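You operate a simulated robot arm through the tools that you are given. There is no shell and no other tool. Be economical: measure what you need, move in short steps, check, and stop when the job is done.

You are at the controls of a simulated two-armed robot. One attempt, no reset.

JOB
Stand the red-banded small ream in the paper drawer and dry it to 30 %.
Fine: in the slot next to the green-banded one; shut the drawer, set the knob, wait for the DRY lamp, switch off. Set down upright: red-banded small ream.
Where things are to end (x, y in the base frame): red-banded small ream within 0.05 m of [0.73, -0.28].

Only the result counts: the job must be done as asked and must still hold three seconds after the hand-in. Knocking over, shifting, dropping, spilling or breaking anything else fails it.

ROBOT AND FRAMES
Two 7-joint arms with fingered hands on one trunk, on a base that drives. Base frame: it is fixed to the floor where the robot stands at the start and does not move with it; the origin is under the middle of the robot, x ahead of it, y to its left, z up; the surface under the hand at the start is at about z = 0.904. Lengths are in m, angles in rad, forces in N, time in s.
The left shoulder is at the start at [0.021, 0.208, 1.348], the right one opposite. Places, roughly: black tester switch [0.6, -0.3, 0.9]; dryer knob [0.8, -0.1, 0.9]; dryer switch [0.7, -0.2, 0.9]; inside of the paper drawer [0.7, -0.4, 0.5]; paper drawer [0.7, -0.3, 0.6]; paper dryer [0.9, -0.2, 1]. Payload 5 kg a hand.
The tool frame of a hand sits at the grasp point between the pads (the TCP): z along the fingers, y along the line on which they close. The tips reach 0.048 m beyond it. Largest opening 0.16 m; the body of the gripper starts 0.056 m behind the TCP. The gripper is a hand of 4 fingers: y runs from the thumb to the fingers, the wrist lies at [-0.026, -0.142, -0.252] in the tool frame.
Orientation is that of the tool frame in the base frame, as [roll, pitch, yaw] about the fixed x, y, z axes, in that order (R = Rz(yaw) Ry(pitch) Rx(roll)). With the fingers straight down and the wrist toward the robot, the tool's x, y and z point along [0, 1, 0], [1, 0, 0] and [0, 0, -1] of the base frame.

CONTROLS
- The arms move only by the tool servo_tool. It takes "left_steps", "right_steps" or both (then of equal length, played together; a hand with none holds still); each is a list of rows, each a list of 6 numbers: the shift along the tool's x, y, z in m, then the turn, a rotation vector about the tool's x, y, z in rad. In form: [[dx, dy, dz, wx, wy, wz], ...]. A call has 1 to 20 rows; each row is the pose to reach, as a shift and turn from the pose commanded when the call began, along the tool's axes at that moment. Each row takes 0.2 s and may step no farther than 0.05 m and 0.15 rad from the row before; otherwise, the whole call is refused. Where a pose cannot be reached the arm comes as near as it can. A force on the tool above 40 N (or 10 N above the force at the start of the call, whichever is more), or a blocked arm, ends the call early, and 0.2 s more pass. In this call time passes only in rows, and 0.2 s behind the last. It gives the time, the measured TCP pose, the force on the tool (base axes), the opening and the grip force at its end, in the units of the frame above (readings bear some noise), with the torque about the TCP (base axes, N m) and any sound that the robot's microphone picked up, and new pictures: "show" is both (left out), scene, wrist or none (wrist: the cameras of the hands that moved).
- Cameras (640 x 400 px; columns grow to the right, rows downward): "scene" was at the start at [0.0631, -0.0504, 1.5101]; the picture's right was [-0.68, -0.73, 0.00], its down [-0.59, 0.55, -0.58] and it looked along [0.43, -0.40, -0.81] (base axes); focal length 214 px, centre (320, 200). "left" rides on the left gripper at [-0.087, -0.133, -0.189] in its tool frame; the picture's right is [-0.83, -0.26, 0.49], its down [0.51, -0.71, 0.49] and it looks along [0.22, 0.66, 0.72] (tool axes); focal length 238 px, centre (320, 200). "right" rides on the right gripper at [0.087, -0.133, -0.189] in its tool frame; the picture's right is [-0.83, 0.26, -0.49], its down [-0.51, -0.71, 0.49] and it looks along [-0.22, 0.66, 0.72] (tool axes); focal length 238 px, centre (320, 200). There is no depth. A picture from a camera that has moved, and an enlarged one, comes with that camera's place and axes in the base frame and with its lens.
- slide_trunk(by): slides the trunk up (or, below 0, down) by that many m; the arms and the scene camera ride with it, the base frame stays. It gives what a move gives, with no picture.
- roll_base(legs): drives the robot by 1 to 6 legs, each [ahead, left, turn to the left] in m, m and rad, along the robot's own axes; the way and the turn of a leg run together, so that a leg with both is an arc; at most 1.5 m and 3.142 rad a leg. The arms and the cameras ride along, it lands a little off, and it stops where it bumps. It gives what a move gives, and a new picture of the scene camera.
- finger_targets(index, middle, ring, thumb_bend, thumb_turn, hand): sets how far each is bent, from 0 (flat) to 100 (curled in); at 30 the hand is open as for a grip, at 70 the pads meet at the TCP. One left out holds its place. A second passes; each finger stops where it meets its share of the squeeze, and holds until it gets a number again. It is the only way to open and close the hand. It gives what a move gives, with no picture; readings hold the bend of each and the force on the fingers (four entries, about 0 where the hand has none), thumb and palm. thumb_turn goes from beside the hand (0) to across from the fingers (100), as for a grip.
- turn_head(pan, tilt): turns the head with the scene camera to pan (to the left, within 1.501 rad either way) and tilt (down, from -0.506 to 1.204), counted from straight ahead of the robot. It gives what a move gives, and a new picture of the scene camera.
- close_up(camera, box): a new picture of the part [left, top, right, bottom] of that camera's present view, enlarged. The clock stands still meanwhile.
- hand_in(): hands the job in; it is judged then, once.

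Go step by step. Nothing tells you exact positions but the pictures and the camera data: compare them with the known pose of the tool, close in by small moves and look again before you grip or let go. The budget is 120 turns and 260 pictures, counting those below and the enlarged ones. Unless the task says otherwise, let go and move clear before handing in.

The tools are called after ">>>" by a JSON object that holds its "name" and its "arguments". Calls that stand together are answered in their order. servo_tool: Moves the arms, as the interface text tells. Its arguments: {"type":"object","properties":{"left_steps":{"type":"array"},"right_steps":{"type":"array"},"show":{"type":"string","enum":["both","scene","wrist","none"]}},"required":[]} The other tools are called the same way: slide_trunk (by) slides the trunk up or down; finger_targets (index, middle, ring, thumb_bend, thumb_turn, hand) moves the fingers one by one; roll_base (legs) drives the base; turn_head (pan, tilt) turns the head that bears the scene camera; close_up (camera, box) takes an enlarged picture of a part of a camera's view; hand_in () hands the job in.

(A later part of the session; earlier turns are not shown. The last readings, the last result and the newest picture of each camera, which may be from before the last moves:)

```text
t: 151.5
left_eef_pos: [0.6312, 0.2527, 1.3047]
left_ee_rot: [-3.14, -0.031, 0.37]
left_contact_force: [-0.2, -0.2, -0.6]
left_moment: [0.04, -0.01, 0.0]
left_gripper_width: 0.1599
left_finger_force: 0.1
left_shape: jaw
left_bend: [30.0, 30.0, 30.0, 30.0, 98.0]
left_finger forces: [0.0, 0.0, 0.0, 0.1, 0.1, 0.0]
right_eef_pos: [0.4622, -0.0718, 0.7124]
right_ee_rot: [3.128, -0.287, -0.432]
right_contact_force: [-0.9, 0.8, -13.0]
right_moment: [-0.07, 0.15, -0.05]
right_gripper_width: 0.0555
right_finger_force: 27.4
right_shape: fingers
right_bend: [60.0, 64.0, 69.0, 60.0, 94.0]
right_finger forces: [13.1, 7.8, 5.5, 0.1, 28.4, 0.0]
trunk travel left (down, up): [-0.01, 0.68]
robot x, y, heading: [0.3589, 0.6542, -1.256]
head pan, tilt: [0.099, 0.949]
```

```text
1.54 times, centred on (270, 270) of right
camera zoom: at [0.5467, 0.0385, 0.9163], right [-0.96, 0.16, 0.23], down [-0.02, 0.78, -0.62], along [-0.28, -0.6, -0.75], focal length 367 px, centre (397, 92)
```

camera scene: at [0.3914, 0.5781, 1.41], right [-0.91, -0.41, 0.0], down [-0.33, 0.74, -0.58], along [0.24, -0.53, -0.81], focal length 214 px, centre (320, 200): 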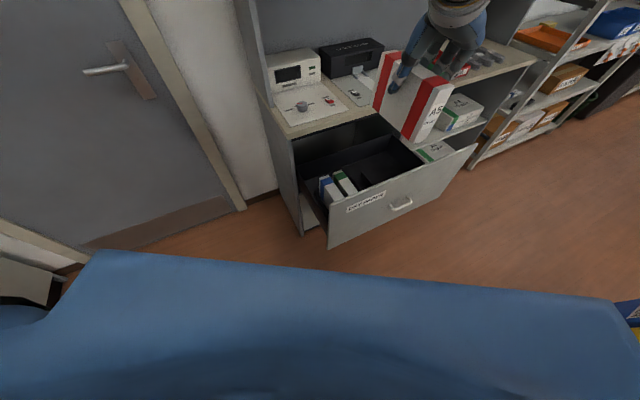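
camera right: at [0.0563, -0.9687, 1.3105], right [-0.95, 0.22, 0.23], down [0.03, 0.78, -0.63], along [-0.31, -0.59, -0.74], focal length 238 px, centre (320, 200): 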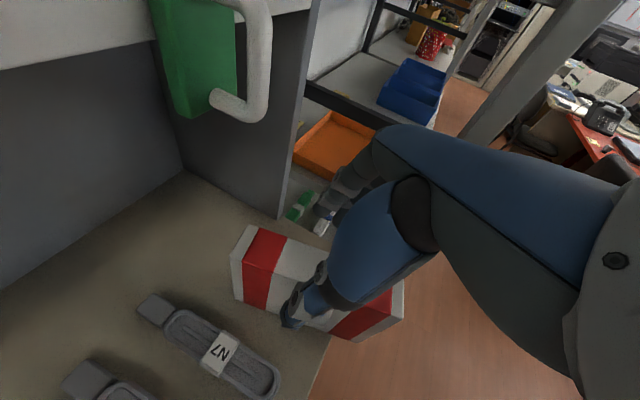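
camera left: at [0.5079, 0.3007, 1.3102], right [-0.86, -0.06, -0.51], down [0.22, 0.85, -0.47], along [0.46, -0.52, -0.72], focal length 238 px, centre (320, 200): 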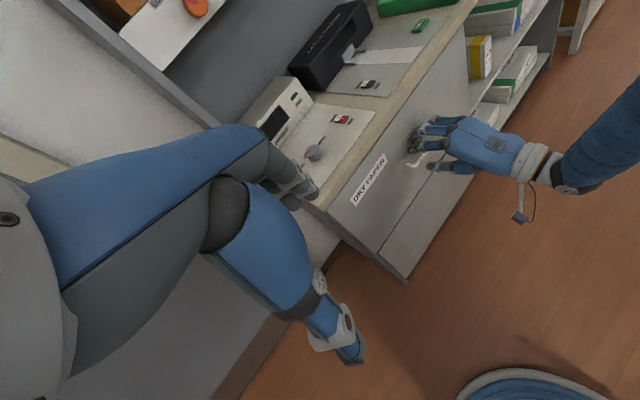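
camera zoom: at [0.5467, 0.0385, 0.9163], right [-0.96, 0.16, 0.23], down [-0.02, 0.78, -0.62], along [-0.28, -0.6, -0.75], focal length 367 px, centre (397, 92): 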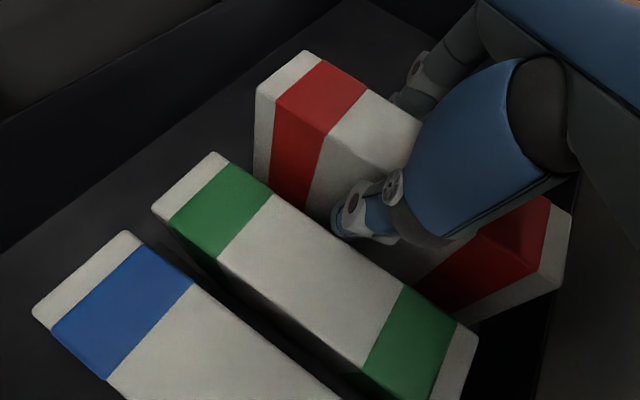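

No contact yet. I'll lower in very small steps.

>>> {"name": "servo_tool", "arguments": {"right_steps": [[-0.0012, 0, 0.0038, 0, 0, 0], [-0.0024, 0, 0.0077, 0, 0, 0], [-0.0035, 0, 0.0115, 0, 0, 0]], "show": "none"}}

>>> {"name": "close_up", "arguments": {"camera": "right", "box": [200, 180, 420, 340]}}

```text
t: 152.3
left_eef_pos: [0.6316, 0.2535, 1.3059]
left_ee_rot: [-3.139, -0.032, 0.369]
left_contact_force: [0.1, 0.1, -0.2]
left_moment: [0.0, 0.0, 0.01]
left_gripper_width: 0.1598
left_finger_force: 0.1
left_shape: jaw
left_bend: [30.0, 30.0, 30.0, 30.0, 98.0]
left_finger forces: [0.1, 0.1, 0.0, 0.0, 0.0, 0.1]
right_eef_pos: [0.4628, -0.0726, 0.7022]
right_ee_rot: [3.126, -0.292, -0.43]
right_contact_force: [2.6, -4.6, -1.9]
right_moment: [1.75, 1.3, -0.46]
right_gripper_width: 0.0555
right_finger_force: 27.6
right_shape: fingers
right_bend: [60.0, 64.0, 69.0, 60.0, 94.0]
right_finger forces: [13.3, 8.0, 5.7, 0.0, 28.3, 0.1]
trunk travel left (down, up): [-0.01, 0.68]
robot x, y, heading: [0.3593, 0.6555, -1.248]
head pan, tilt: [0.099, 0.949]
```

```text
2.50 times, centred on (310, 260) of right
camera zoom: at [0.5473, 0.0385, 0.9062], right [-0.96, 0.16, 0.23], down [-0.02, 0.78, -0.63], along [-0.28, -0.6, -0.74], focal length 596 px, centre (345, 50)
```

zoom: 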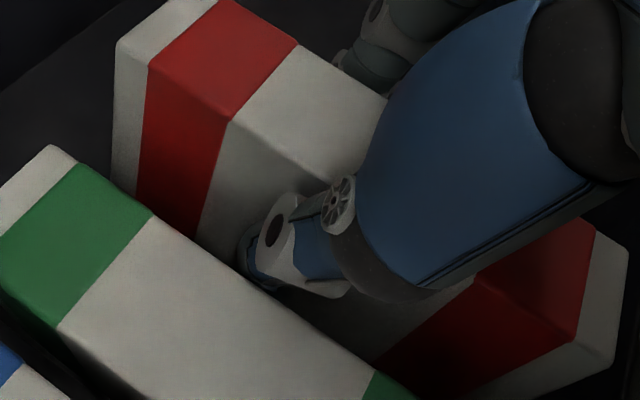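

The upward load comes from the wrist resting on the drawer panel, not from the ream. Its bottom is already between the dividers, about 3 cm above the floor. I'll ease up slightly and loosen the fingers a little, so it slides down guided by the hand.

>>> {"name": "servo_tool", "arguments": {"right_steps": [[0.0012, 0, -0.0038, 0, 0, 0]], "show": "none"}}

>>> {"name": "finger_targets", "arguments": {"hand": "right", "index": 56, "middle": 60, "ring": 64}}

>>> {"name": "close_up", "arguments": {"camera": "right", "box": [80, 140, 460, 400]}}

```text
t: 152.7
left_eef_pos: [0.6312, 0.2538, 1.3053]
left_ee_rot: [-3.137, -0.031, 0.371]
left_contact_force: [0.3, 0.8, -0.3]
left_moment: [-0.01, -0.03, -0.03]
left_gripper_width: 0.1599
left_finger_force: 0.1
left_shape: jaw
left_bend: [30.0, 30.0, 30.0, 30.0, 98.0]
left_finger forces: [0.0, 0.0, 0.0, 0.0, 0.0, 0.0]
right_eef_pos: [0.4633, -0.0715, 0.7032]
right_ee_rot: [3.127, -0.291, -0.429]
right_contact_force: [-0.4, -0.8, -11.6]
right_moment: [-0.14, 0.18, -0.03]
right_gripper_width: 0.0559
right_finger_force: 27.2
right_shape: fingers
right_bend: [60.0, 64.0, 69.0, 60.0, 94.0]
right_finger forces: [13.2, 8.1, 5.6, 0.0, 27.7, 0.0]
trunk travel left (down, up): [-0.01, 0.68]
robot x, y, heading: [0.3647, 0.6519, -1.251]
head pan, tilt: [0.099, 0.949]
```

```text
t: 153.7
left_eef_pos: [0.6308, 0.2531, 1.3059]
left_ee_rot: [-3.139, -0.03, 0.37]
left_contact_force: [-0.1, -0.1, 0.4]
left_moment: [0.0, 0.0, -0.02]
left_gripper_width: 0.1602
left_finger_force: 0.2
left_shape: jaw
left_bend: [30.0, 30.0, 30.0, 30.0, 98.0]
left_finger forces: [0.1, 0.1, 0.1, 0.1, 0.0, 0.0]
right_eef_pos: [0.4614, -0.0724, 0.7045]
right_ee_rot: [3.127, -0.289, -0.43]
right_contact_force: [-0.4, -0.7, -12.4]
right_moment: [0.03, 0.04, -0.03]
right_gripper_width: 0.058
right_finger_force: 10.8
right_shape: fingers
right_bend: [53.0, 58.0, 62.0, 64.0, 96.0]
right_finger forces: [4.8, 4.0, 3.0, 0.0, 11.0, 0.0]
trunk travel left (down, up): [-0.01, 0.68]
robot x, y, heading: [0.361, 0.6569, -1.241]
head pan, tilt: [0.099, 0.949]
```

```text
1.54 times, centred on (270, 270) of right
camera zoom: at [0.547, 0.0383, 0.9089], right [-0.96, 0.16, 0.23], down [-0.02, 0.78, -0.62], along [-0.28, -0.6, -0.75], focal length 367 px, centre (397, 92)
```

zoom: 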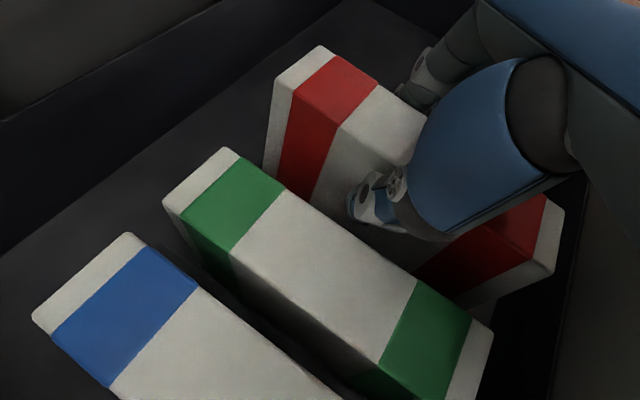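

The thumb followed and pushed the ream slightly right, and it's still lightly held. I'll shift the hand back left by 7 mm and then relax the thumb so the ream drops into the slot.

>>> {"name": "servo_tool", "arguments": {"right_steps": [[0, -0.0035, 0, 0, 0, 0], [0, -0.007, 0, 0, 0, 0]], "show": "none"}}

>>> {"name": "finger_targets", "arguments": {"hand": "right", "thumb_bend": 60}}

>>> {"name": "close_up", "arguments": {"camera": "right", "box": [80, 140, 460, 400]}}

>>> {"name": "close_up", "arguments": {"camera": "scene", "box": [290, 40, 450, 160]}}

```text
t: 154.3
left_eef_pos: [0.6311, 0.2531, 1.3057]
left_ee_rot: [-3.137, -0.031, 0.369]
left_contact_force: [-0.8, 0.2, 0.7]
left_moment: [-0.02, -0.02, 0.01]
left_gripper_width: 0.16
left_finger_force: 0.1
left_shape: jaw
left_bend: [30.0, 30.0, 30.0, 30.0, 98.0]
left_finger forces: [0.0, 0.0, 0.0, 0.0, 0.1, 0.0]
right_eef_pos: [0.4663, -0.0666, 0.7049]
right_ee_rot: [3.125, -0.29, -0.431]
right_contact_force: [-1.5, -1.9, -11.6]
right_moment: [0.0, 0.12, -0.06]
right_gripper_width: 0.0582
right_finger_force: 13.4
right_shape: fingers
right_bend: [53.0, 58.0, 62.0, 64.0, 96.0]
right_finger forces: [5.4, 4.2, 3.5, 0.0, 14.1, 0.0]
trunk travel left (down, up): [-0.01, 0.68]
robot x, y, heading: [0.3584, 0.6568, -1.244]
head pan, tilt: [0.099, 0.949]
```

```text
t: 155.3
left_eef_pos: [0.6304, 0.2541, 1.3056]
left_ee_rot: [-3.14, -0.031, 0.37]
left_contact_force: [0.0, 0.4, -0.6]
left_moment: [-0.02, -0.02, 0.0]
left_gripper_width: 0.1601
left_finger_force: 0.1
left_shape: jaw
left_bend: [30.0, 30.0, 30.0, 30.0, 98.0]
left_finger forces: [0.0, 0.0, 0.0, 0.0, 0.0, 0.0]
right_eef_pos: [0.4663, -0.0651, 0.7072]
right_ee_rot: [3.123, -0.292, -0.429]
right_contact_force: [0.3, -2.2, 5.1]
right_moment: [-0.08, 0.01, -0.01]
right_gripper_width: 0.0612
right_finger_force: 4.6
right_shape: fingers
right_bend: [55.0, 60.0, 64.0, 60.0, 97.0]
right_finger forces: [1.0, 1.5, 1.2, 0.1, 5.2, 0.0]
trunk travel left (down, up): [-0.01, 0.68]
robot x, y, heading: [0.3583, 0.6576, -1.248]
head pan, tilt: [0.099, 0.949]
```

```text
1.54 times, centred on (270, 270) of right
camera zoom: at [0.5506, 0.0453, 0.9106], right [-0.96, 0.16, 0.23], down [-0.02, 0.78, -0.63], along [-0.28, -0.6, -0.74], focal length 367 px, centre (397, 92)
```

zoom: 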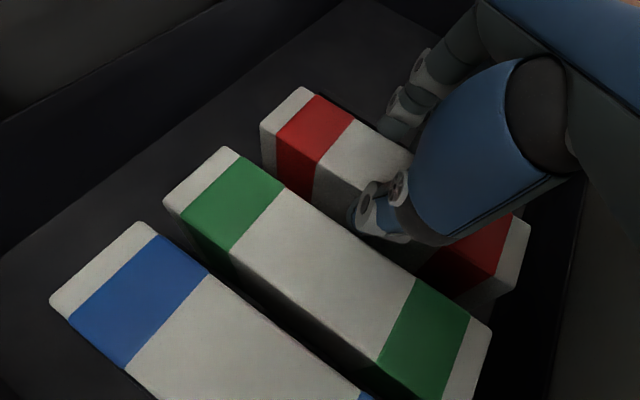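

```text
3.33 times, centred on (370, 100) of scene
camera zoom: at [0.3915, 0.5795, 1.1701], right [-0.91, -0.41, 0.0], down [-0.33, 0.74, -0.58], along [0.24, -0.53, -0.81], focal length 715 px, centre (153, 533)
```

zoom: 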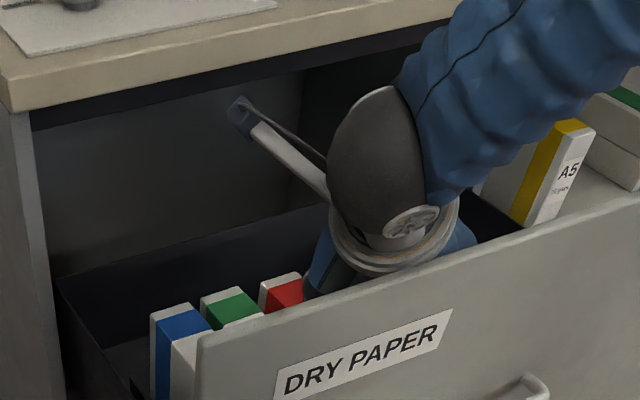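

It dropped into the slot, level with its neighbours. I'll open the right-side fingers more, relax the thumb a touch, and lift straight up.

>>> {"name": "finger_targets", "arguments": {"hand": "right", "index": 46, "middle": 50, "ring": 54, "thumb_bend": 58}}

>>> {"name": "servo_tool", "arguments": {"right_steps": [[0.0015, 0.002, -0.0048, 0, 0, 0], [0.0058, 0.004, -0.019, 0, 0, 0], [0.0145, 0.004, -0.048, 0, 0, 0], [0.0262, 0.004, -0.086, 0, 0, 0], [0.0378, 0.004, -0.124, 0, 0, 0]], "show": "none"}}

>>> {"name": "close_up", "arguments": {"camera": "right", "box": [80, 140, 460, 400]}}

```text
t: 156.3
left_eef_pos: [0.6299, 0.254, 1.3049]
left_ee_rot: [-3.139, -0.032, 0.37]
left_contact_force: [0.2, -0.1, -0.7]
left_moment: [0.06, 0.02, -0.01]
left_gripper_width: 0.1601
left_finger_force: 0.0
left_shape: jaw
left_bend: [30.0, 30.0, 30.0, 30.0, 98.0]
left_finger forces: [0.1, 0.0, 0.0, 0.0, 0.0, 0.1]
right_eef_pos: [0.4657, -0.0655, 0.7053]
right_ee_rot: [3.125, -0.291, -0.43]
right_contact_force: [-0.1, -1.7, -0.6]
right_moment: [-0.09, 0.04, 0.0]
right_gripper_width: 0.0831
right_finger_force: 0.6
right_shape: fingers
right_bend: [46.0, 50.0, 54.0, 58.0, 98.0]
right_finger forces: [0.0, 0.0, 0.1, 0.1, 1.7, 0.1]
trunk travel left (down, up): [-0.01, 0.68]
robot x, y, heading: [0.3604, 0.657, -1.249]
head pan, tilt: [0.099, 0.949]
```

```text
t: 157.5
left_eef_pos: [0.6303, 0.2545, 1.3058]
left_ee_rot: [-3.141, -0.031, 0.37]
left_contact_force: [-0.9, 1.0, 0.8]
left_moment: [-0.07, -0.05, -0.03]
left_gripper_width: 0.1601
left_finger_force: 0.1
left_shape: jaw
left_bend: [30.0, 30.0, 30.0, 30.0, 98.0]
left_finger forces: [0.1, 0.0, 0.1, 0.0, 0.1, 0.1]
right_eef_pos: [0.466, -0.0662, 0.8374]
right_ee_rot: [3.127, -0.291, -0.428]
right_contact_force: [-0.3, 0.1, -1.6]
right_moment: [-0.1, -0.06, 0.0]
right_gripper_width: 0.085
right_finger_force: 0.0
right_shape: fingers
right_bend: [46.0, 50.0, 54.0, 57.0, 98.0]
right_finger forces: [0.1, 0.0, 0.0, 0.0, 0.0, 0.1]
trunk travel left (down, up): [-0.01, 0.68]
robot x, y, heading: [0.3578, 0.6552, -1.251]
head pan, tilt: [0.099, 0.949]
```

```text
1.54 times, centred on (270, 270) of right
camera zoom: at [0.5512, 0.0446, 1.0405], right [-0.96, 0.16, 0.23], down [-0.02, 0.78, -0.62], along [-0.28, -0.6, -0.75], focal length 367 px, centre (397, 92)
```

zoom: 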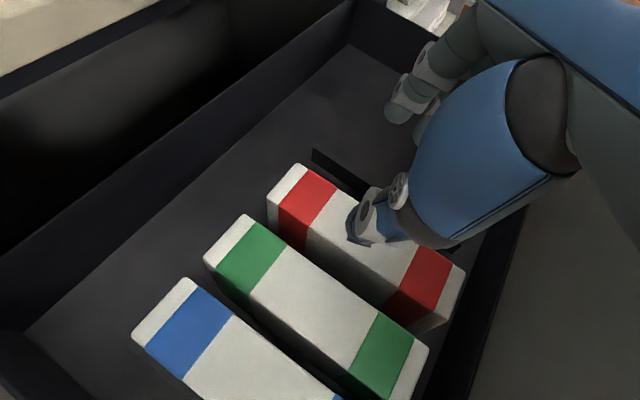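

The red-banded ream stands squarely in the slot next to green, spanning d -0.27 to -0.226. Next I'll lift out, move in front of the panel, and push the drawer shut.

>>> {"name": "servo_tool", "arguments": {"right_steps": [[0.0122, 0, -0.041, 0, 0, 0], [0.0244, 0, -0.082, 0, 0, 0], [0.0366, 0, -0.1225, 0, 0, 0], [0.0488, 0, -0.163, 0, 0, 0], [0.0088, -0.01, -0.175, 0, 0.04, 0], [-0.032, -0.02, -0.187, 0, 0.08, 0], [-0.073, -0.031, -0.199, 0, 0.12, 0], [-0.114, -0.042, -0.211, 0, 0.16, 0], [-0.155, -0.053, -0.223, 0, 0.2, 0], [-0.197, -0.064, -0.236, 0, 0.25, 0], [-0.239, -0.075, -0.249, 0, 0.3, 0]], "show": "scene"}}

>>> {"name": "finger_targets", "arguments": {"hand": "right", "index": 85, "middle": 85, "ring": 85, "thumb_bend": 60}}

```text
t: 159.9
left_eef_pos: [0.6282, 0.255, 1.3066]
left_ee_rot: [-3.141, -0.031, 0.368]
left_contact_force: [-1.6, -0.4, -0.4]
left_moment: [0.01, -0.19, 0.05]
left_gripper_width: 0.1601
left_finger_force: 0.1
left_shape: jaw
left_bend: [30.0, 30.0, 30.0, 30.0, 98.0]
left_finger forces: [0.0, 0.0, 0.0, 0.0, 0.0, 0.0]
right_eef_pos: [0.2364, 0.0976, 1.0296]
right_ee_rot: [3.126, -0.589, -0.426]
right_contact_force: [0.3, 0.1, 0.5]
right_moment: [-0.05, -0.02, -0.02]
right_gripper_width: 0.0852
right_finger_force: 0.0
right_shape: fingers
right_bend: [46.0, 50.0, 54.0, 57.0, 97.0]
right_finger forces: [0.1, 0.0, 0.0, 0.1, 0.0, 0.0]
right hand out of reach, approached as far as the arm can: row 11
trunk travel left (down, up): [-0.01, 0.68]
robot x, y, heading: [0.3589, 0.6559, -1.246]
head pan, tilt: [0.099, 0.949]
camera scene: at [0.3905, 0.5795, 1.1701], right [-0.91, -0.41, 0.0], down [-0.33, 0.74, -0.58], along [0.24, -0.53, -0.81], focal length 214 px, centre (320, 200)
```

scene: 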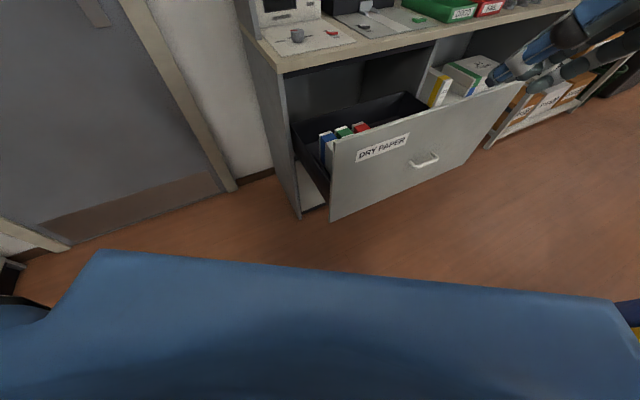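

```text
t: 160.9
left_eef_pos: [0.631, 0.2538, 1.3057]
left_ee_rot: [-3.139, -0.031, 0.371]
left_contact_force: [-0.1, -0.4, -0.5]
left_moment: [-0.03, 0.02, -0.01]
left_gripper_width: 0.16
left_finger_force: 0.0
left_shape: jaw
left_bend: [30.0, 30.0, 30.0, 30.0, 98.0]
left_finger forces: [0.0, 0.0, 0.0, 0.0, 0.0, 0.1]
right_eef_pos: [0.237, 0.0978, 1.0302]
right_ee_rot: [3.126, -0.588, -0.427]
right_contact_force: [-1.0, -0.6, 0.2]
right_moment: [-0.01, 0.02, -0.01]
right_gripper_width: 0.0334
right_finger_force: 0.1
right_shape: fingers
right_bend: [84.0, 85.0, 85.0, 58.0, 97.0]
right_finger forces: [0.1, 0.0, 0.0, 0.0, 0.1, 0.0]
trunk travel left (down, up): [-0.01, 0.68]
robot x, y, heading: [0.3539, 0.6534, -1.249]
head pan, tilt: [0.099, 0.949]
```

The hand is in front of the panel. I'll lower it to push height.

>>> {"name": "servo_tool", "arguments": {"right_steps": [[-0.0266, 0, 0.04, 0, 0, 0], [-0.0532, 0, 0.08, 0, 0, 0], [-0.08, 0, 0.12, 0, 0, 0], [-0.1064, 0, 0.16, 0, 0, 0], [-0.127, 0, 0.191, 0, 0, 0]], "show": "scene"}}

```text
t: 162.1
left_eef_pos: [0.6296, 0.2535, 1.3054]
left_ee_rot: [-3.138, -0.033, 0.37]
left_contact_force: [-0.2, -0.6, 0.1]
left_moment: [0.1, -0.03, -0.01]
left_gripper_width: 0.1599
left_finger_force: 0.0
left_shape: jaw
left_bend: [30.0, 30.0, 30.0, 30.0, 98.0]
left_finger forces: [0.1, 0.0, 0.0, 0.0, 0.0, 0.0]
right_eef_pos: [0.2464, 0.0179, 0.8042]
right_ee_rot: [3.127, -0.591, -0.427]
right_contact_force: [0.5, -0.1, 0.2]
right_moment: [0.08, 0.01, 0.04]
right_gripper_width: 0.0336
right_finger_force: 0.1
right_shape: fingers
right_bend: [84.0, 85.0, 85.0, 58.0, 97.0]
right_finger forces: [0.1, 0.0, 0.1, 0.1, 0.1, 0.0]
right hand out of reach, approached as far as the arm can: row 1, 2, 3, 4, 5
trunk travel left (down, up): [-0.01, 0.68]
robot x, y, heading: [0.3598, 0.659, -1.246]
head pan, tilt: [0.099, 0.949]
camera scene: at [0.391, 0.5787, 1.17], right [-0.91, -0.41, 0.0], down [-0.33, 0.74, -0.58], along [0.24, -0.53, -0.81], focal length 214 px, centre (320, 200)
```

scene: 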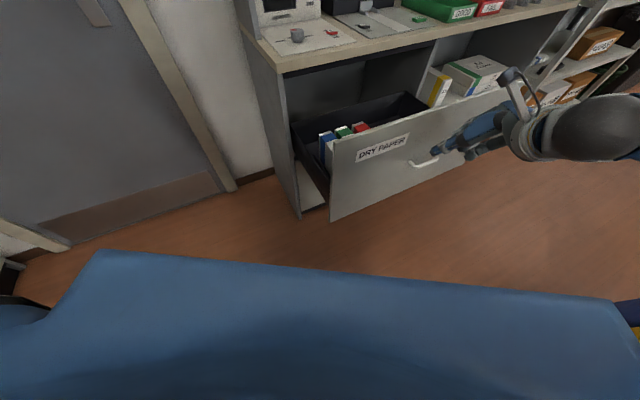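

I'm in front of the panel beside the handle. I'll push the drawer in steadily.

>>> {"name": "servo_tool", "arguments": {"right_steps": [[0.0283, 0.0084, 0.0189, 0, 0, 0], [0.0566, 0.0169, 0.0377, 0, 0, 0], [0.0848, 0.0253, 0.0566, 0, 0, 0], [0.1131, 0.0337, 0.0755, 0, 0, 0], [0.1414, 0.0422, 0.0943, 0, 0, 0], [0.1697, 0.0506, 0.1132, 0, 0, 0], [0.198, 0.059, 0.1321, 0, 0, 0], [0.2262, 0.0675, 0.1509, 0, 0, 0], [0.2545, 0.0759, 0.1698, 0, 0, 0]], "show": "scene"}}

```text
t: 164.1
left_eef_pos: [0.6311, 0.2532, 1.3056]
left_ee_rot: [-3.139, -0.03, 0.37]
left_contact_force: [0.9, -0.2, 0.2]
left_moment: [0.01, 0.1, -0.03]
left_gripper_width: 0.1598
left_finger_force: 0.0
left_shape: jaw
left_bend: [30.0, 30.0, 30.0, 30.0, 98.0]
left_finger forces: [0.0, 0.0, 0.0, 0.0, 0.1, 0.0]
right_eef_pos: [0.495, -0.1777, 0.8092]
right_ee_rot: [3.123, -0.59, -0.424]
right_contact_force: [-0.6, -0.3, 0.1]
right_moment: [0.0, -0.03, 0.05]
right_gripper_width: 0.0356
right_finger_force: 0.1
right_shape: fingers
right_bend: [85.0, 85.0, 85.0, 58.0, 98.0]
right_finger forces: [0.1, 0.0, 0.0, 0.1, 0.1, 0.0]
trunk travel left (down, up): [-0.01, 0.68]
robot x, y, heading: [0.3592, 0.6592, -1.246]
head pan, tilt: [0.099, 0.949]
camera scene: at [0.3923, 0.5791, 1.17], right [-0.91, -0.41, 0.0], down [-0.33, 0.74, -0.58], along [0.24, -0.53, -0.81], focal length 214 px, centre (320, 200)
```

scene: 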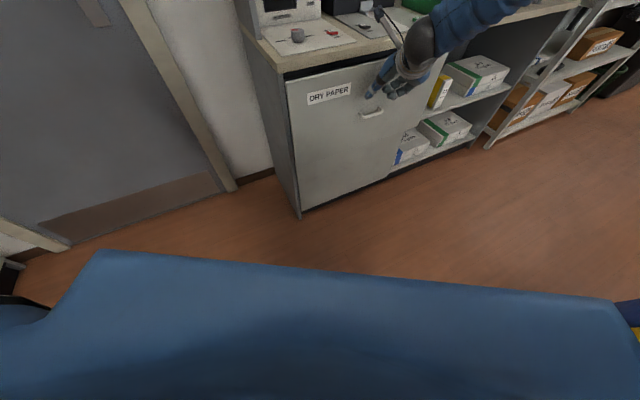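

The drawer is nearly or fully shut. I'll zoom to check the gap.

>>> {"name": "close_up", "arguments": {"camera": "scene", "box": [240, 30, 460, 170]}}

>>> {"name": "close_up", "arguments": {"camera": "left", "box": [240, 60, 640, 310]}}

```text
2.86 times, centred on (350, 100) of scene
camera zoom: at [0.3923, 0.5791, 1.17], right [-0.91, -0.41, 0.0], down [-0.33, 0.74, -0.58], along [0.24, -0.53, -0.81], focal length 613 px, centre (234, 486)
```

zoom: 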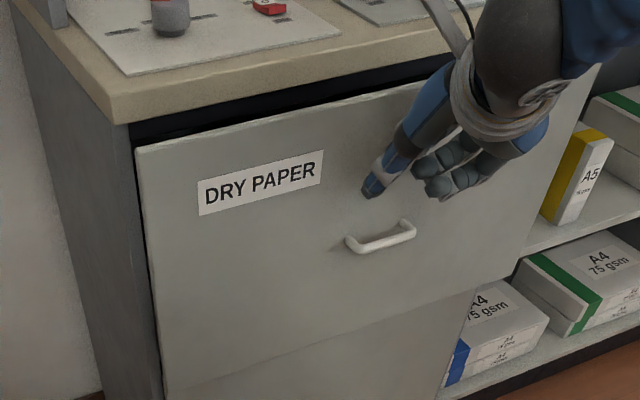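

```text
1.60 times, centred on (440, 185) of left
camera zoom: at [0.497, 0.3442, 1.4912], right [-0.86, -0.05, -0.51], down [0.23, 0.85, -0.47], along [0.46, -0.52, -0.72], focal length 381 px, centre (128, 224)
```

zoom: 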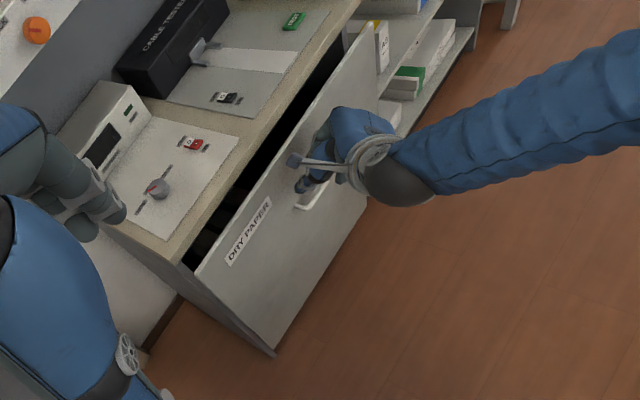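

About 3 cm remain. I'll push gently until it seats.

>>> {"name": "servo_tool", "arguments": {"right_steps": [[0.0121, 0.0036, 0.0081, 0, 0, 0], [0.0242, 0.0072, 0.0162, 0, 0, 0], [0.0323, 0.0096, 0.0216, 0, 0, 0], [0.0404, 0.012, 0.027, 0, 0, 0], [0.0485, 0.0145, 0.0323, 0, 0, 0]], "show": "none"}}

>>> {"name": "close_up", "arguments": {"camera": "left", "box": [240, 60, 640, 310]}}

```text
t: 165.3
left_eef_pos: [0.631, 0.2544, 1.3064]
left_ee_rot: [-3.139, -0.032, 0.369]
left_contact_force: [1.0, -0.4, -0.1]
left_moment: [0.07, 0.03, -0.01]
left_gripper_width: 0.1599
left_finger_force: 0.1
left_shape: jaw
left_bend: [30.0, 30.0, 30.0, 30.0, 98.0]
left_finger forces: [0.1, 0.0, 0.0, 0.0, 0.0, 0.0]
right_eef_pos: [0.5394, -0.2185, 0.8064]
right_ee_rot: [3.125, -0.589, -0.428]
right_contact_force: [-0.6, 0.1, 0.2]
right_moment: [0.05, 0.02, 0.03]
right_gripper_width: 0.0356
right_finger_force: 0.0
right_shape: fingers
right_bend: [85.0, 85.0, 85.0, 58.0, 98.0]
right_finger forces: [0.1, 0.0, 0.0, 0.1, 0.0, 0.0]
trunk travel left (down, up): [-0.01, 0.68]
robot x, y, heading: [0.3575, 0.6551, -1.246]
head pan, tilt: [0.099, 0.949]
```

```text
1.60 times, centred on (440, 185) of left
camera zoom: at [0.4962, 0.3437, 1.491], right [-0.86, -0.05, -0.51], down [0.23, 0.85, -0.47], along [0.46, -0.52, -0.72], focal length 381 px, centre (128, 224)
```

zoom: 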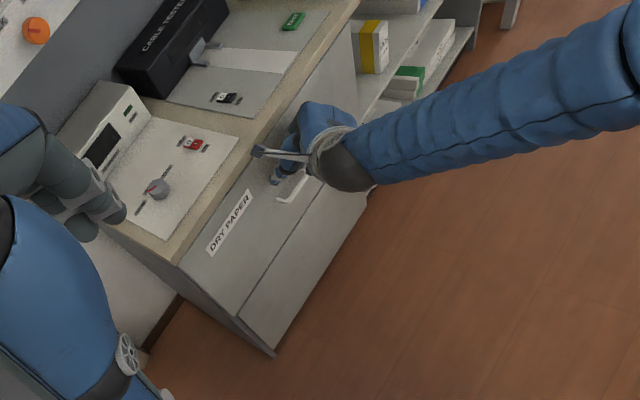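

It looks shut. I'll press slightly further to confirm it's seated.

>>> {"name": "servo_tool", "arguments": {"right_steps": [[0.0057, 0.0017, 0.0038, 0, 0, 0], [0.0113, 0.0034, 0.0075, 0, 0, 0], [0.017, 0.005, 0.0113, 0, 0, 0]], "show": "none"}}

>>> {"name": "close_up", "arguments": {"camera": "scene", "box": [240, 0, 460, 140]}}

```text
t: 166.0
left_eef_pos: [0.6265, 0.2557, 1.3055]
left_ee_rot: [-3.14, -0.029, 0.364]
left_contact_force: [1.0, -0.1, -1.0]
left_moment: [0.04, 0.06, 0.01]
left_gripper_width: 0.16
left_finger_force: 0.0
left_shape: jaw
left_bend: [30.0, 30.0, 30.0, 30.0, 98.0]
left_finger forces: [0.0, 0.0, 0.0, 0.0, 0.1, 0.0]
right_eef_pos: [0.5466, -0.2271, 0.8076]
right_ee_rot: [3.121, -0.587, -0.43]
right_contact_force: [-16.1, 20.6, 12.5]
right_moment: [0.15, -0.3, 0.43]
right_gripper_width: 0.0381
right_finger_force: 12.9
right_shape: fingers
right_bend: [85.0, 85.0, 85.0, 57.0, 99.0]
right_finger forces: [10.5, 0.0, 0.0, 0.1, 14.7, 0.1]
trunk travel left (down, up): [-0.01, 0.68]
robot x, y, heading: [0.3572, 0.6555, -1.249]
head pan, tilt: [0.099, 0.949]
stopped in row 3 (right hand): the force on the tool passed its limit at 46 N (the readings are from after the stop); the commanded pose is now the measured one
```

```text
2.86 times, centred on (350, 70) of scene
camera zoom: at [0.3898, 0.5818, 1.1703], right [-0.91, -0.41, 0.0], down [-0.33, 0.74, -0.58], along [0.24, -0.53, -0.81], focal length 613 px, centre (234, 571)
```

zoom: 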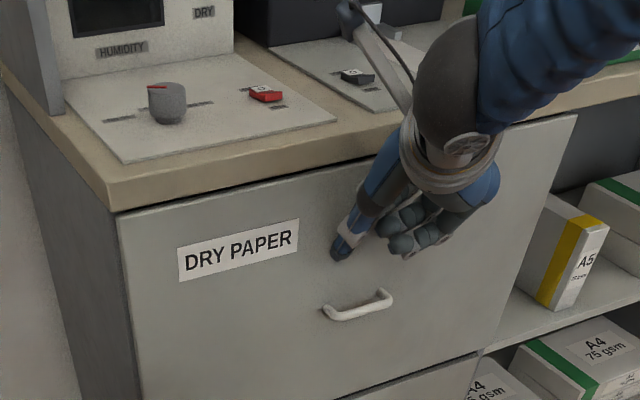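

The drawer is firmly shut. I'll retract the right hand and look closely at the dryer panel.

>>> {"name": "servo_tool", "arguments": {"right_steps": [[-0.0323, -0.0096, -0.0216, 0, 0, 0], [-0.0646, -0.0193, -0.0431, 0, 0, 0], [-0.097, -0.029, -0.0647, 0, 0, 0], [-0.1293, -0.0386, -0.0862, 0, 0, 0]], "show": "none"}}

>>> {"name": "slide_trunk", "arguments": {"by": 0.25}}

>>> {"name": "close_up", "arguments": {"camera": "scene", "box": [250, 30, 390, 140]}}

>>> {"name": "close_up", "arguments": {"camera": "left", "box": [260, 100, 460, 240]}}

```text
t: 167.0
left_eef_pos: [0.6287, 0.255, 1.3069]
left_ee_rot: [-3.139, -0.031, 0.366]
left_contact_force: [-1.3, 0.7, -1.2]
left_moment: [-0.02, -0.04, -0.03]
left_gripper_width: 0.16
left_finger_force: 0.0
left_shape: jaw
left_bend: [30.0, 30.0, 30.0, 30.0, 98.0]
left_finger forces: [0.0, 0.1, 0.1, 0.0, 0.0, 0.0]
right_eef_pos: [0.4249, -0.1249, 0.8078]
right_ee_rot: [3.122, -0.588, -0.429]
right_contact_force: [-0.9, -1.0, -0.2]
right_moment: [0.02, 0.04, 0.01]
right_gripper_width: 0.0365
right_finger_force: 0.1
right_shape: fingers
right_bend: [85.0, 85.0, 85.0, 57.0, 98.0]
right_finger forces: [0.0, 0.0, 0.1, 0.0, 0.0, 0.0]
trunk travel left (down, up): [-0.01, 0.68]
robot x, y, heading: [0.3606, 0.6563, -1.248]
head pan, tilt: [0.099, 0.949]
```

```text
t: 169.6
left_eef_pos: [0.6295, 0.2539, 1.5554]
left_ee_rot: [-3.139, -0.031, 0.367]
left_contact_force: [0.1, -1.1, 0.3]
left_moment: [-0.01, 0.01, 0.01]
left_gripper_width: 0.16
left_finger_force: 0.0
left_shape: jaw
left_bend: [30.0, 30.0, 30.0, 30.0, 98.0]
left_finger forces: [0.0, 0.0, 0.1, 0.0, 0.0, 0.0]
right_eef_pos: [0.4248, -0.1263, 1.0553]
right_ee_rot: [3.124, -0.585, -0.431]
right_contact_force: [0.7, 0.4, 0.3]
right_moment: [0.02, 0.0, -0.02]
right_gripper_width: 0.0365
right_finger_force: 0.0
right_shape: fingers
right_bend: [85.0, 85.0, 85.0, 57.0, 98.0]
right_finger forces: [0.0, 0.0, 0.1, 0.0, 0.0, 0.0]
trunk travel left (down, up): [-0.26, 0.43]
robot x, y, heading: [0.356, 0.6573, -1.255]
head pan, tilt: [0.099, 0.949]
```

```text
3.64 times, centred on (320, 85) of scene
camera zoom: at [0.3909, 0.5795, 1.4199], right [-0.91, -0.41, 0.0], down [-0.33, 0.74, -0.58], along [0.24, -0.53, -0.81], focal length 780 px, centre (320, 618)
```

zoom: 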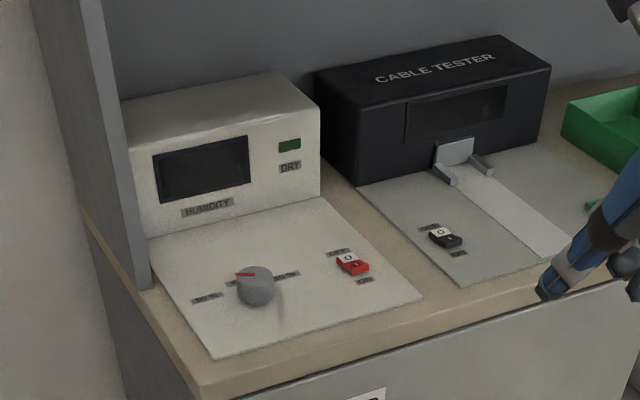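

```text
2.86 times, centred on (360, 170) of left
camera zoom: at [0.4944, 0.3446, 1.7412], right [-0.86, -0.05, -0.51], down [0.23, 0.85, -0.47], along [0.46, -0.52, -0.72], focal length 681 px, centre (206, 286)
```

zoom: 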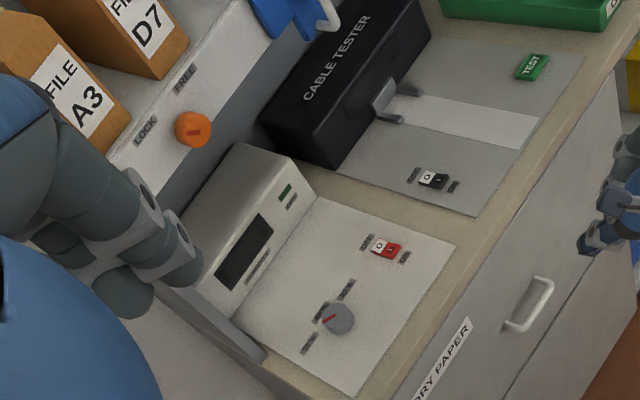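

I'll enlarge the knob and switch region to read the labels.

>>> {"name": "close_up", "arguments": {"camera": "scene", "box": [280, 88, 340, 124]}}

>>> {"name": "close_up", "arguments": {"camera": "left", "box": [370, 130, 450, 200]}}

```text
10.67 times, centred on (310, 106) of scene
camera zoom: at [0.3909, 0.5795, 1.4199], right [-0.91, -0.41, 0.0], down [-0.33, 0.74, -0.58], along [0.24, -0.53, -0.81], focal length 2288 px, centre (427, 1203)
```

zoom: 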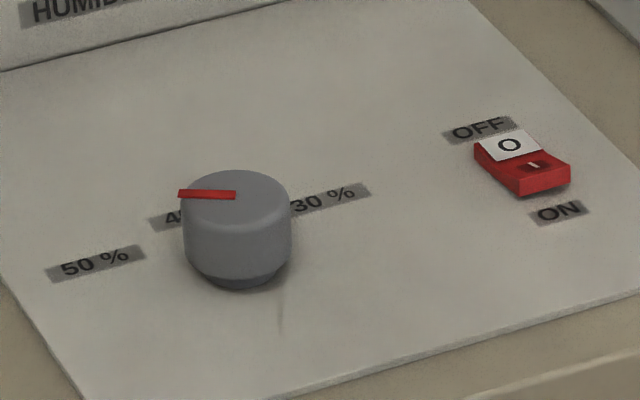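

```text
5.71 times, centred on (410, 165) of left
camera zoom: at [0.4944, 0.3446, 1.7412], right [-0.86, -0.05, -0.51], down [0.23, 0.85, -0.47], along [0.46, -0.52, -0.72], focal length 1362 px, centre (-194, 400)
```

zoom: 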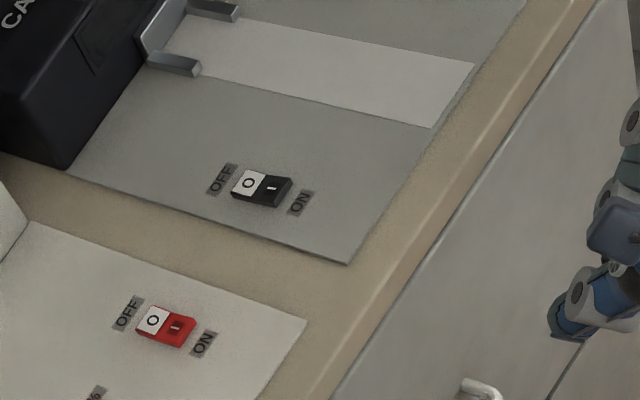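

The knob, centred near (0.79, -0.131), points at 50 %. 30 % is about 123° clockwise from there. The red switch's ON end is near (0.703, -0.229). I'll move the base closer and turn a little left so the right hand can work there.

>>> {"name": "roll_base", "arguments": {"legs": [[0.1, 0.066, 0], [0, 0, 0.3]]}}

>>> {"name": "turn_head", "arguments": {"pan": -0.1, "tilt": 0.75}}

>>> {"name": "close_up", "arguments": {"camera": "scene", "box": [240, 60, 440, 200]}}

```text
t: 171.8
left_eef_pos: [0.8324, 0.2792, 1.556]
left_ee_rot: [-3.142, -0.028, 0.673]
left_contact_force: [0.7, 0.3, -1.0]
left_moment: [-0.06, 0.06, -0.01]
left_gripper_width: 0.16
left_finger_force: 0.0
left_shape: jaw
left_bend: [30.0, 30.0, 30.0, 30.0, 98.0]
left_finger forces: [0.1, 0.1, 0.0, 0.1, 0.0, 0.0]
right_eef_pos: [0.7495, -0.1457, 1.0556]
right_ee_rot: [3.123, -0.586, -0.126]
right_contact_force: [0.1, 0.9, -0.2]
right_moment: [-0.04, 0.04, -0.04]
right_gripper_width: 0.0367
right_finger_force: 0.0
right_shape: fingers
right_bend: [85.0, 85.0, 85.0, 57.0, 98.0]
right_finger forces: [0.0, 0.0, 0.0, 0.1, 0.0, 0.1]
trunk travel left (down, up): [-0.26, 0.43]
robot x, y, heading: [0.4539, 0.5795, -0.948]
head pan, tilt: [0.099, 0.949]
camera scene: at [0.5066, 0.518, 1.4201], right [-0.75, -0.66, 0.0], down [-0.54, 0.61, -0.58], along [0.38, -0.44, -0.81], focal length 214 px, centre (320, 200)
```

scene: 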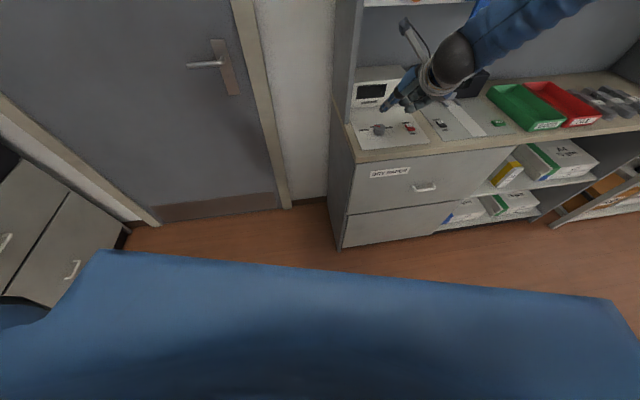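

```text
t: 172.6
left_eef_pos: [0.8306, 0.2788, 1.5563]
left_ee_rot: [3.141, -0.033, 0.674]
left_contact_force: [-0.2, -1.0, -0.2]
left_moment: [0.01, 0.01, 0.0]
left_gripper_width: 0.16
left_finger_force: 0.1
left_shape: jaw
left_bend: [30.0, 30.0, 30.0, 30.0, 98.0]
left_finger forces: [0.1, 0.0, 0.1, 0.1, 0.1, 0.0]
right_eef_pos: [0.7495, -0.1451, 1.0569]
right_ee_rot: [3.123, -0.587, -0.125]
right_contact_force: [-0.3, 0.6, -0.4]
right_moment: [-0.02, -0.04, 0.02]
right_gripper_width: 0.0365
right_finger_force: 0.1
right_shape: fingers
right_bend: [85.0, 85.0, 85.0, 57.0, 98.0]
right_finger forces: [0.1, 0.0, 0.0, 0.1, 0.0, 0.0]
trunk travel left (down, up): [-0.26, 0.43]
robot x, y, heading: [0.4554, 0.5793, -0.951]
head pan, tilt: [-0.099, 0.75]
camera scene: at [0.4994, 0.5004, 1.4355], right [-0.87, -0.5, 0.0], down [-0.34, 0.59, -0.73], along [0.37, -0.63, -0.68], focal length 214 px, centre (320, 200)
```

scene: 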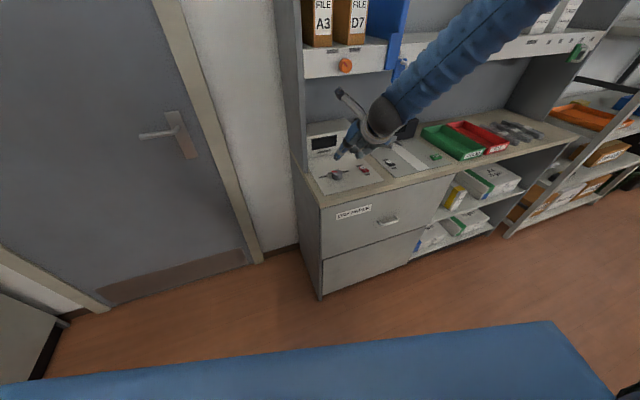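

```text
2.86 times, centred on (340, 130) of scene
camera zoom: at [0.4994, 0.5004, 1.4355], right [-0.87, -0.5, 0.0], down [-0.34, 0.59, -0.73], along [0.37, -0.63, -0.68], focal length 613 px, centre (263, 400)
```

zoom: 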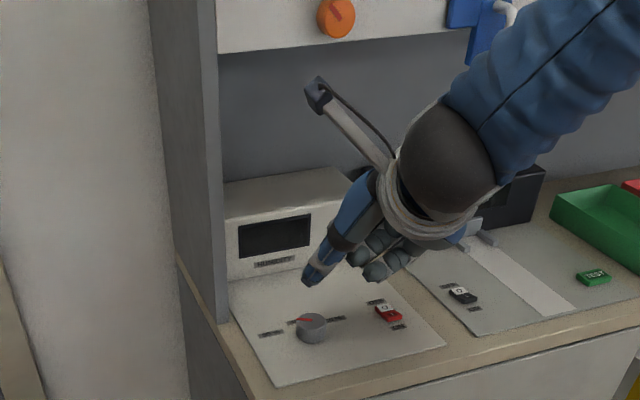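

The right hand clears everything here. I'll back off slightly, straighten it to point down, and rotate it so a clockwise turn of about 2.1 rad remains available.

>>> {"name": "servo_tool", "arguments": {"right_steps": [[-0.01, -0.0083, -0.0098, 0, -0.1174, 0], [-0.02, -0.0167, -0.0196, 0, -0.2348, 0], [-0.03, -0.025, -0.0294, 0, -0.3522, 0], [-0.04, -0.0334, -0.0392, 0, -0.4696, 0], [-0.05, -0.0417, -0.049, 0, -0.587, 0]], "show": "none"}}

>>> {"name": "servo_tool", "arguments": {"right_steps": [[0, 0, 0, 0, 0, -0.148], [0, 0, 0, 0, 0, -0.296], [0, 0, 0, 0, 0, -0.444], [0, 0, 0, 0, 0, -0.592], [0, 0, 0, 0, 0, -0.74], [0, 0, 0, 0, 0, -0.888], [0, 0, 0, 0, 0, -1.036], [0, 0, 0, 0, 0, -1.184], [0, 0, 0, 0, 0, -1.332], [0, 0, 0, 0, 0, -1.48], [0, 0, 0, 0, 0, -1.628], [0, 0, 0, 0, 0, -1.776], [0, 0, 0, 0, 0, -1.924], [0, 0, 0, 0, 0, -2.06]], "show": "scene"}}

>>> {"name": "finger_targets", "arguments": {"hand": "right", "index": 50, "middle": 50, "ring": 50, "thumb_bend": 50}}

```text
t: 173.8
left_eef_pos: [0.8318, 0.2788, 1.5559]
left_ee_rot: [-3.138, -0.032, 0.672]
left_contact_force: [-0.3, 0.1, 0.1]
left_moment: [0.04, 0.05, -0.02]
left_gripper_width: 0.1601
left_finger_force: 0.1
left_shape: jaw
left_bend: [30.0, 30.0, 30.0, 30.0, 98.0]
left_finger forces: [0.1, 0.0, 0.1, 0.0, 0.1, 0.0]
right_eef_pos: [0.6885, -0.0947, 1.0685]
right_ee_rot: [3.126, 0.002, -0.137]
right_contact_force: [0.8, 0.9, 0.1]
right_moment: [0.02, 0.02, 0.03]
right_gripper_width: 0.0369
right_finger_force: 0.0
right_shape: fingers
right_bend: [85.0, 85.0, 85.0, 57.0, 98.0]
right_finger forces: [0.1, 0.1, 0.0, 0.0, 0.0, 0.1]
trunk travel left (down, up): [-0.26, 0.43]
robot x, y, heading: [0.4503, 0.5829, -0.944]
head pan, tilt: [-0.099, 0.75]
```

```text
t: 176.8
left_eef_pos: [0.8301, 0.2791, 1.5562]
left_ee_rot: [-3.139, -0.029, 0.671]
left_contact_force: [-0.3, 0.5, -0.4]
left_moment: [-0.03, 0.01, -0.03]
left_gripper_width: 0.1601
left_finger_force: 0.0
left_shape: jaw
left_bend: [30.0, 30.0, 30.0, 30.0, 97.0]
left_finger forces: [0.1, 0.1, 0.0, 0.0, 0.0, 0.0]
right_eef_pos: [0.6878, -0.0952, 1.0703]
right_ee_rot: [3.141, 0.015, 1.393]
right_contact_force: [0.2, -0.5, -1.2]
right_moment: [-0.04, 0.06, -0.03]
right_gripper_width: 0.0368
right_finger_force: 0.1
right_shape: fingers
right_bend: [85.0, 85.0, 85.0, 57.0, 98.0]
right_finger forces: [0.1, 0.0, 0.1, 0.0, 0.1, 0.0]
right hand out of reach, approached as far as the arm can: row 11, 12, 13, 14
trunk travel left (down, up): [-0.26, 0.43]
robot x, y, heading: [0.4529, 0.5825, -0.947]
head pan, tilt: [-0.099, 0.75]
camera scene: at [0.4998, 0.5009, 1.4356], right [-0.87, -0.5, 0.0], down [-0.34, 0.59, -0.73], along [0.37, -0.63, -0.68], focal length 214 px, centre (320, 200)
```

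scene: 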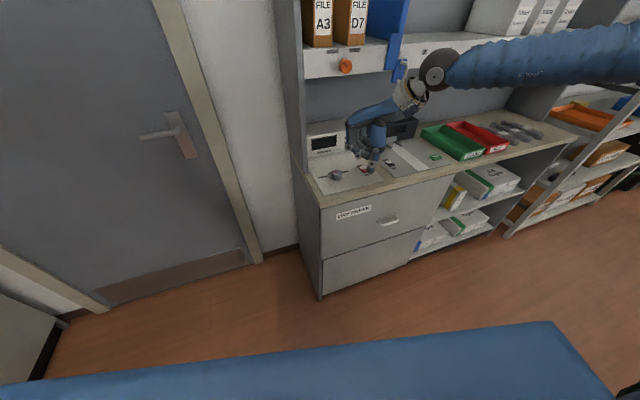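

```text
t: 177.8
left_eef_pos: [0.8308, 0.2775, 1.556]
left_ee_rot: [-3.14, -0.031, 0.671]
left_contact_force: [-0.6, -0.6, 0.2]
left_moment: [-0.01, 0.02, -0.01]
left_gripper_width: 0.1601
left_finger_force: 0.1
left_shape: jaw
left_bend: [30.0, 30.0, 30.0, 30.0, 97.0]
left_finger forces: [0.0, 0.1, 0.0, 0.1, 0.1, 0.0]
right_eef_pos: [0.6866, -0.0952, 1.0686]
right_ee_rot: [3.142, 0.015, 1.392]
right_contact_force: [-0.6, -0.5, 0.4]
right_moment: [-0.01, 0.01, 0.0]
right_gripper_width: 0.0909
right_finger_force: 0.1
right_shape: fingers
right_bend: [50.0, 50.0, 50.0, 50.0, 98.0]
right_finger forces: [0.0, 0.0, 0.0, 0.1, 0.0, 0.1]
trunk travel left (down, up): [-0.26, 0.43]
robot x, y, heading: [0.4526, 0.5814, -0.946]
head pan, tilt: [-0.099, 0.75]
```

The hand reached yaw 1.39. I'll bring the command back into reach first and then read the pose.

>>> {"name": "servo_tool", "arguments": {"right_steps": [[0, 0, 0, 0, 0, 0.14], [0, 0, 0, 0, 0, 0.28], [0, 0, 0, 0, 0, 0.42], [0, 0, 0, 0, 0, 0.56], [0, 0, 0, 0, 0, 0.66]], "show": "none"}}

>>> {"name": "close_up", "arguments": {"camera": "right", "box": [0, 0, 640, 400]}}

```text
t: 179.0
left_eef_pos: [0.8316, 0.279, 1.5549]
left_ee_rot: [-3.138, -0.033, 0.672]
left_contact_force: [0.5, 0.1, 0.2]
left_moment: [0.01, 0.03, 0.03]
left_gripper_width: 0.16
left_finger_force: 0.0
left_shape: jaw
left_bend: [30.0, 30.0, 30.0, 30.0, 97.0]
left_finger forces: [0.0, 0.0, 0.1, 0.1, 0.0, 0.0]
right_eef_pos: [0.6868, -0.0955, 1.0687]
right_ee_rot: [3.131, 0.012, 0.731]
right_contact_force: [0.9, 0.2, -0.9]
right_moment: [-0.02, 0.01, -0.02]
right_gripper_width: 0.0908
right_finger_force: 0.0
right_shape: fingers
right_bend: [50.0, 50.0, 50.0, 50.0, 98.0]
right_finger forces: [0.0, 0.0, 0.0, 0.1, 0.0, 0.0]
trunk travel left (down, up): [-0.26, 0.43]
robot x, y, heading: [0.4538, 0.5768, -0.948]
head pan, tilt: [-0.099, 0.75]
```

```text
1.00 times, centred on (320, 200) of right (not enlarged: the box is as wide or as high as the picture)
camera zoom: at [0.6642, 0.0644, 1.2554], right [-0.45, -0.74, 0.5], down [-0.85, 0.18, -0.49], along [0.27, -0.65, -0.71], focal length 238 px, centre (320, 200)
```

zoom: 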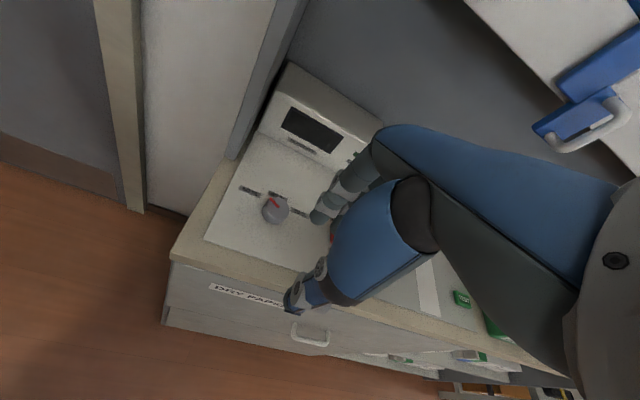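

The wrist view confirms the knob at (0.789, -0.132). I'll hover over it with the hand turned back to yaw ≈ 1.33.

>>> {"name": "finger_targets", "arguments": {"hand": "right", "index": 55, "middle": 55, "ring": 55, "thumb_bend": 55}}

>>> {"name": "servo_tool", "arguments": {"right_steps": [[0.01, 0.019, 0.0, 0, 0, -0.12], [0.021, 0.038, 0.01, 0, 0, -0.24], [0.031, 0.057, 0.02, 0, 0, -0.36], [0.041, 0.076, 0.035, 0, 0, -0.48], [0.0515, 0.0953, 0.0487, 0, 0, -0.6]], "show": "wrist"}}

>>> {"name": "close_up", "arguments": {"camera": "scene", "box": [290, 100, 400, 200]}}

```text
t: 180.0
left_eef_pos: [0.83, 0.2781, 1.5548]
left_ee_rot: [-3.14, -0.031, 0.671]
left_contact_force: [-1.1, -0.7, 0.7]
left_moment: [-0.03, 0.0, -0.02]
left_gripper_width: 0.1602
left_finger_force: 0.1
left_shape: jaw
left_bend: [30.0, 30.0, 30.0, 30.0, 97.0]
left_finger forces: [0.1, 0.1, 0.1, 0.0, 0.0, 0.0]
right_eef_pos: [0.6868, -0.0957, 1.0682]
right_ee_rot: [3.132, 0.012, 0.734]
right_contact_force: [-1.0, 0.3, -0.1]
right_moment: [0.01, 0.01, -0.04]
right_gripper_width: 0.0719
right_finger_force: 0.0
right_shape: fingers
right_bend: [55.0, 55.0, 55.0, 55.0, 98.0]
right_finger forces: [0.0, 0.0, 0.0, 0.0, 0.0, 0.1]
trunk travel left (down, up): [-0.26, 0.43]
robot x, y, heading: [0.4535, 0.5825, -0.946]
head pan, tilt: [-0.099, 0.75]
```

```text
t: 181.2
left_eef_pos: [0.8308, 0.2772, 1.554]
left_ee_rot: [-3.137, -0.031, 0.671]
left_contact_force: [0.9, -0.8, -1.1]
left_moment: [0.11, 0.09, 0.01]
left_gripper_width: 0.16
left_finger_force: 0.1
left_shape: jaw
left_bend: [30.0, 30.0, 30.0, 30.0, 97.0]
left_finger forces: [0.0, 0.0, 0.0, 0.0, 0.0, 0.0]
right_eef_pos: [0.7892, -0.1353, 1.0193]
right_ee_rot: [3.14, 0.011, 1.331]
right_contact_force: [0.1, -1.1, 1.6]
right_moment: [0.09, 0.04, 0.04]
right_gripper_width: 0.0714
right_finger_force: 0.2
right_shape: fingers
right_bend: [55.0, 55.0, 55.0, 55.0, 98.0]
right_finger forces: [0.0, 0.1, 0.0, 0.0, 0.0, 0.1]
trunk travel left (down, up): [-0.26, 0.43]
robot x, y, heading: [0.4509, 0.5857, -0.946]
head pan, tilt: [-0.099, 0.75]
camera right: at [0.6818, -0.0166, 1.207], right [0.05, -0.87, 0.5], down [-0.81, -0.33, -0.49], along [0.58, -0.38, -0.72], focal length 238 px, centre (320, 200)
```

right: 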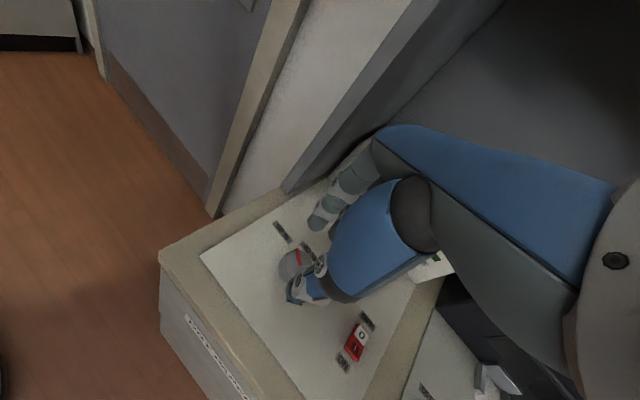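

```text
4.00 times, centred on (345, 150) of scene
camera zoom: at [0.5002, 0.4991, 1.4354], right [-0.87, -0.5, 0.0], down [-0.34, 0.59, -0.73], along [0.37, -0.63, -0.68], focal length 858 px, centre (220, 400)
```

zoom: 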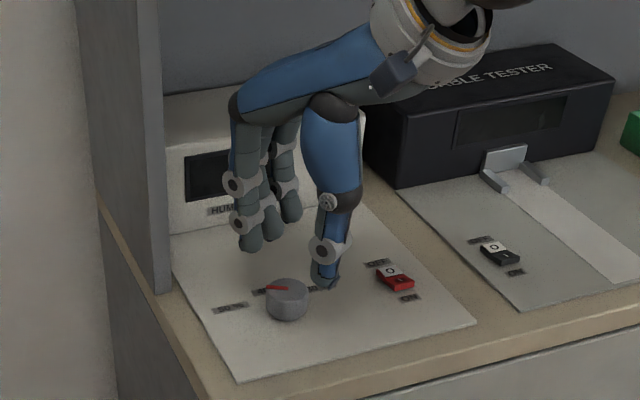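

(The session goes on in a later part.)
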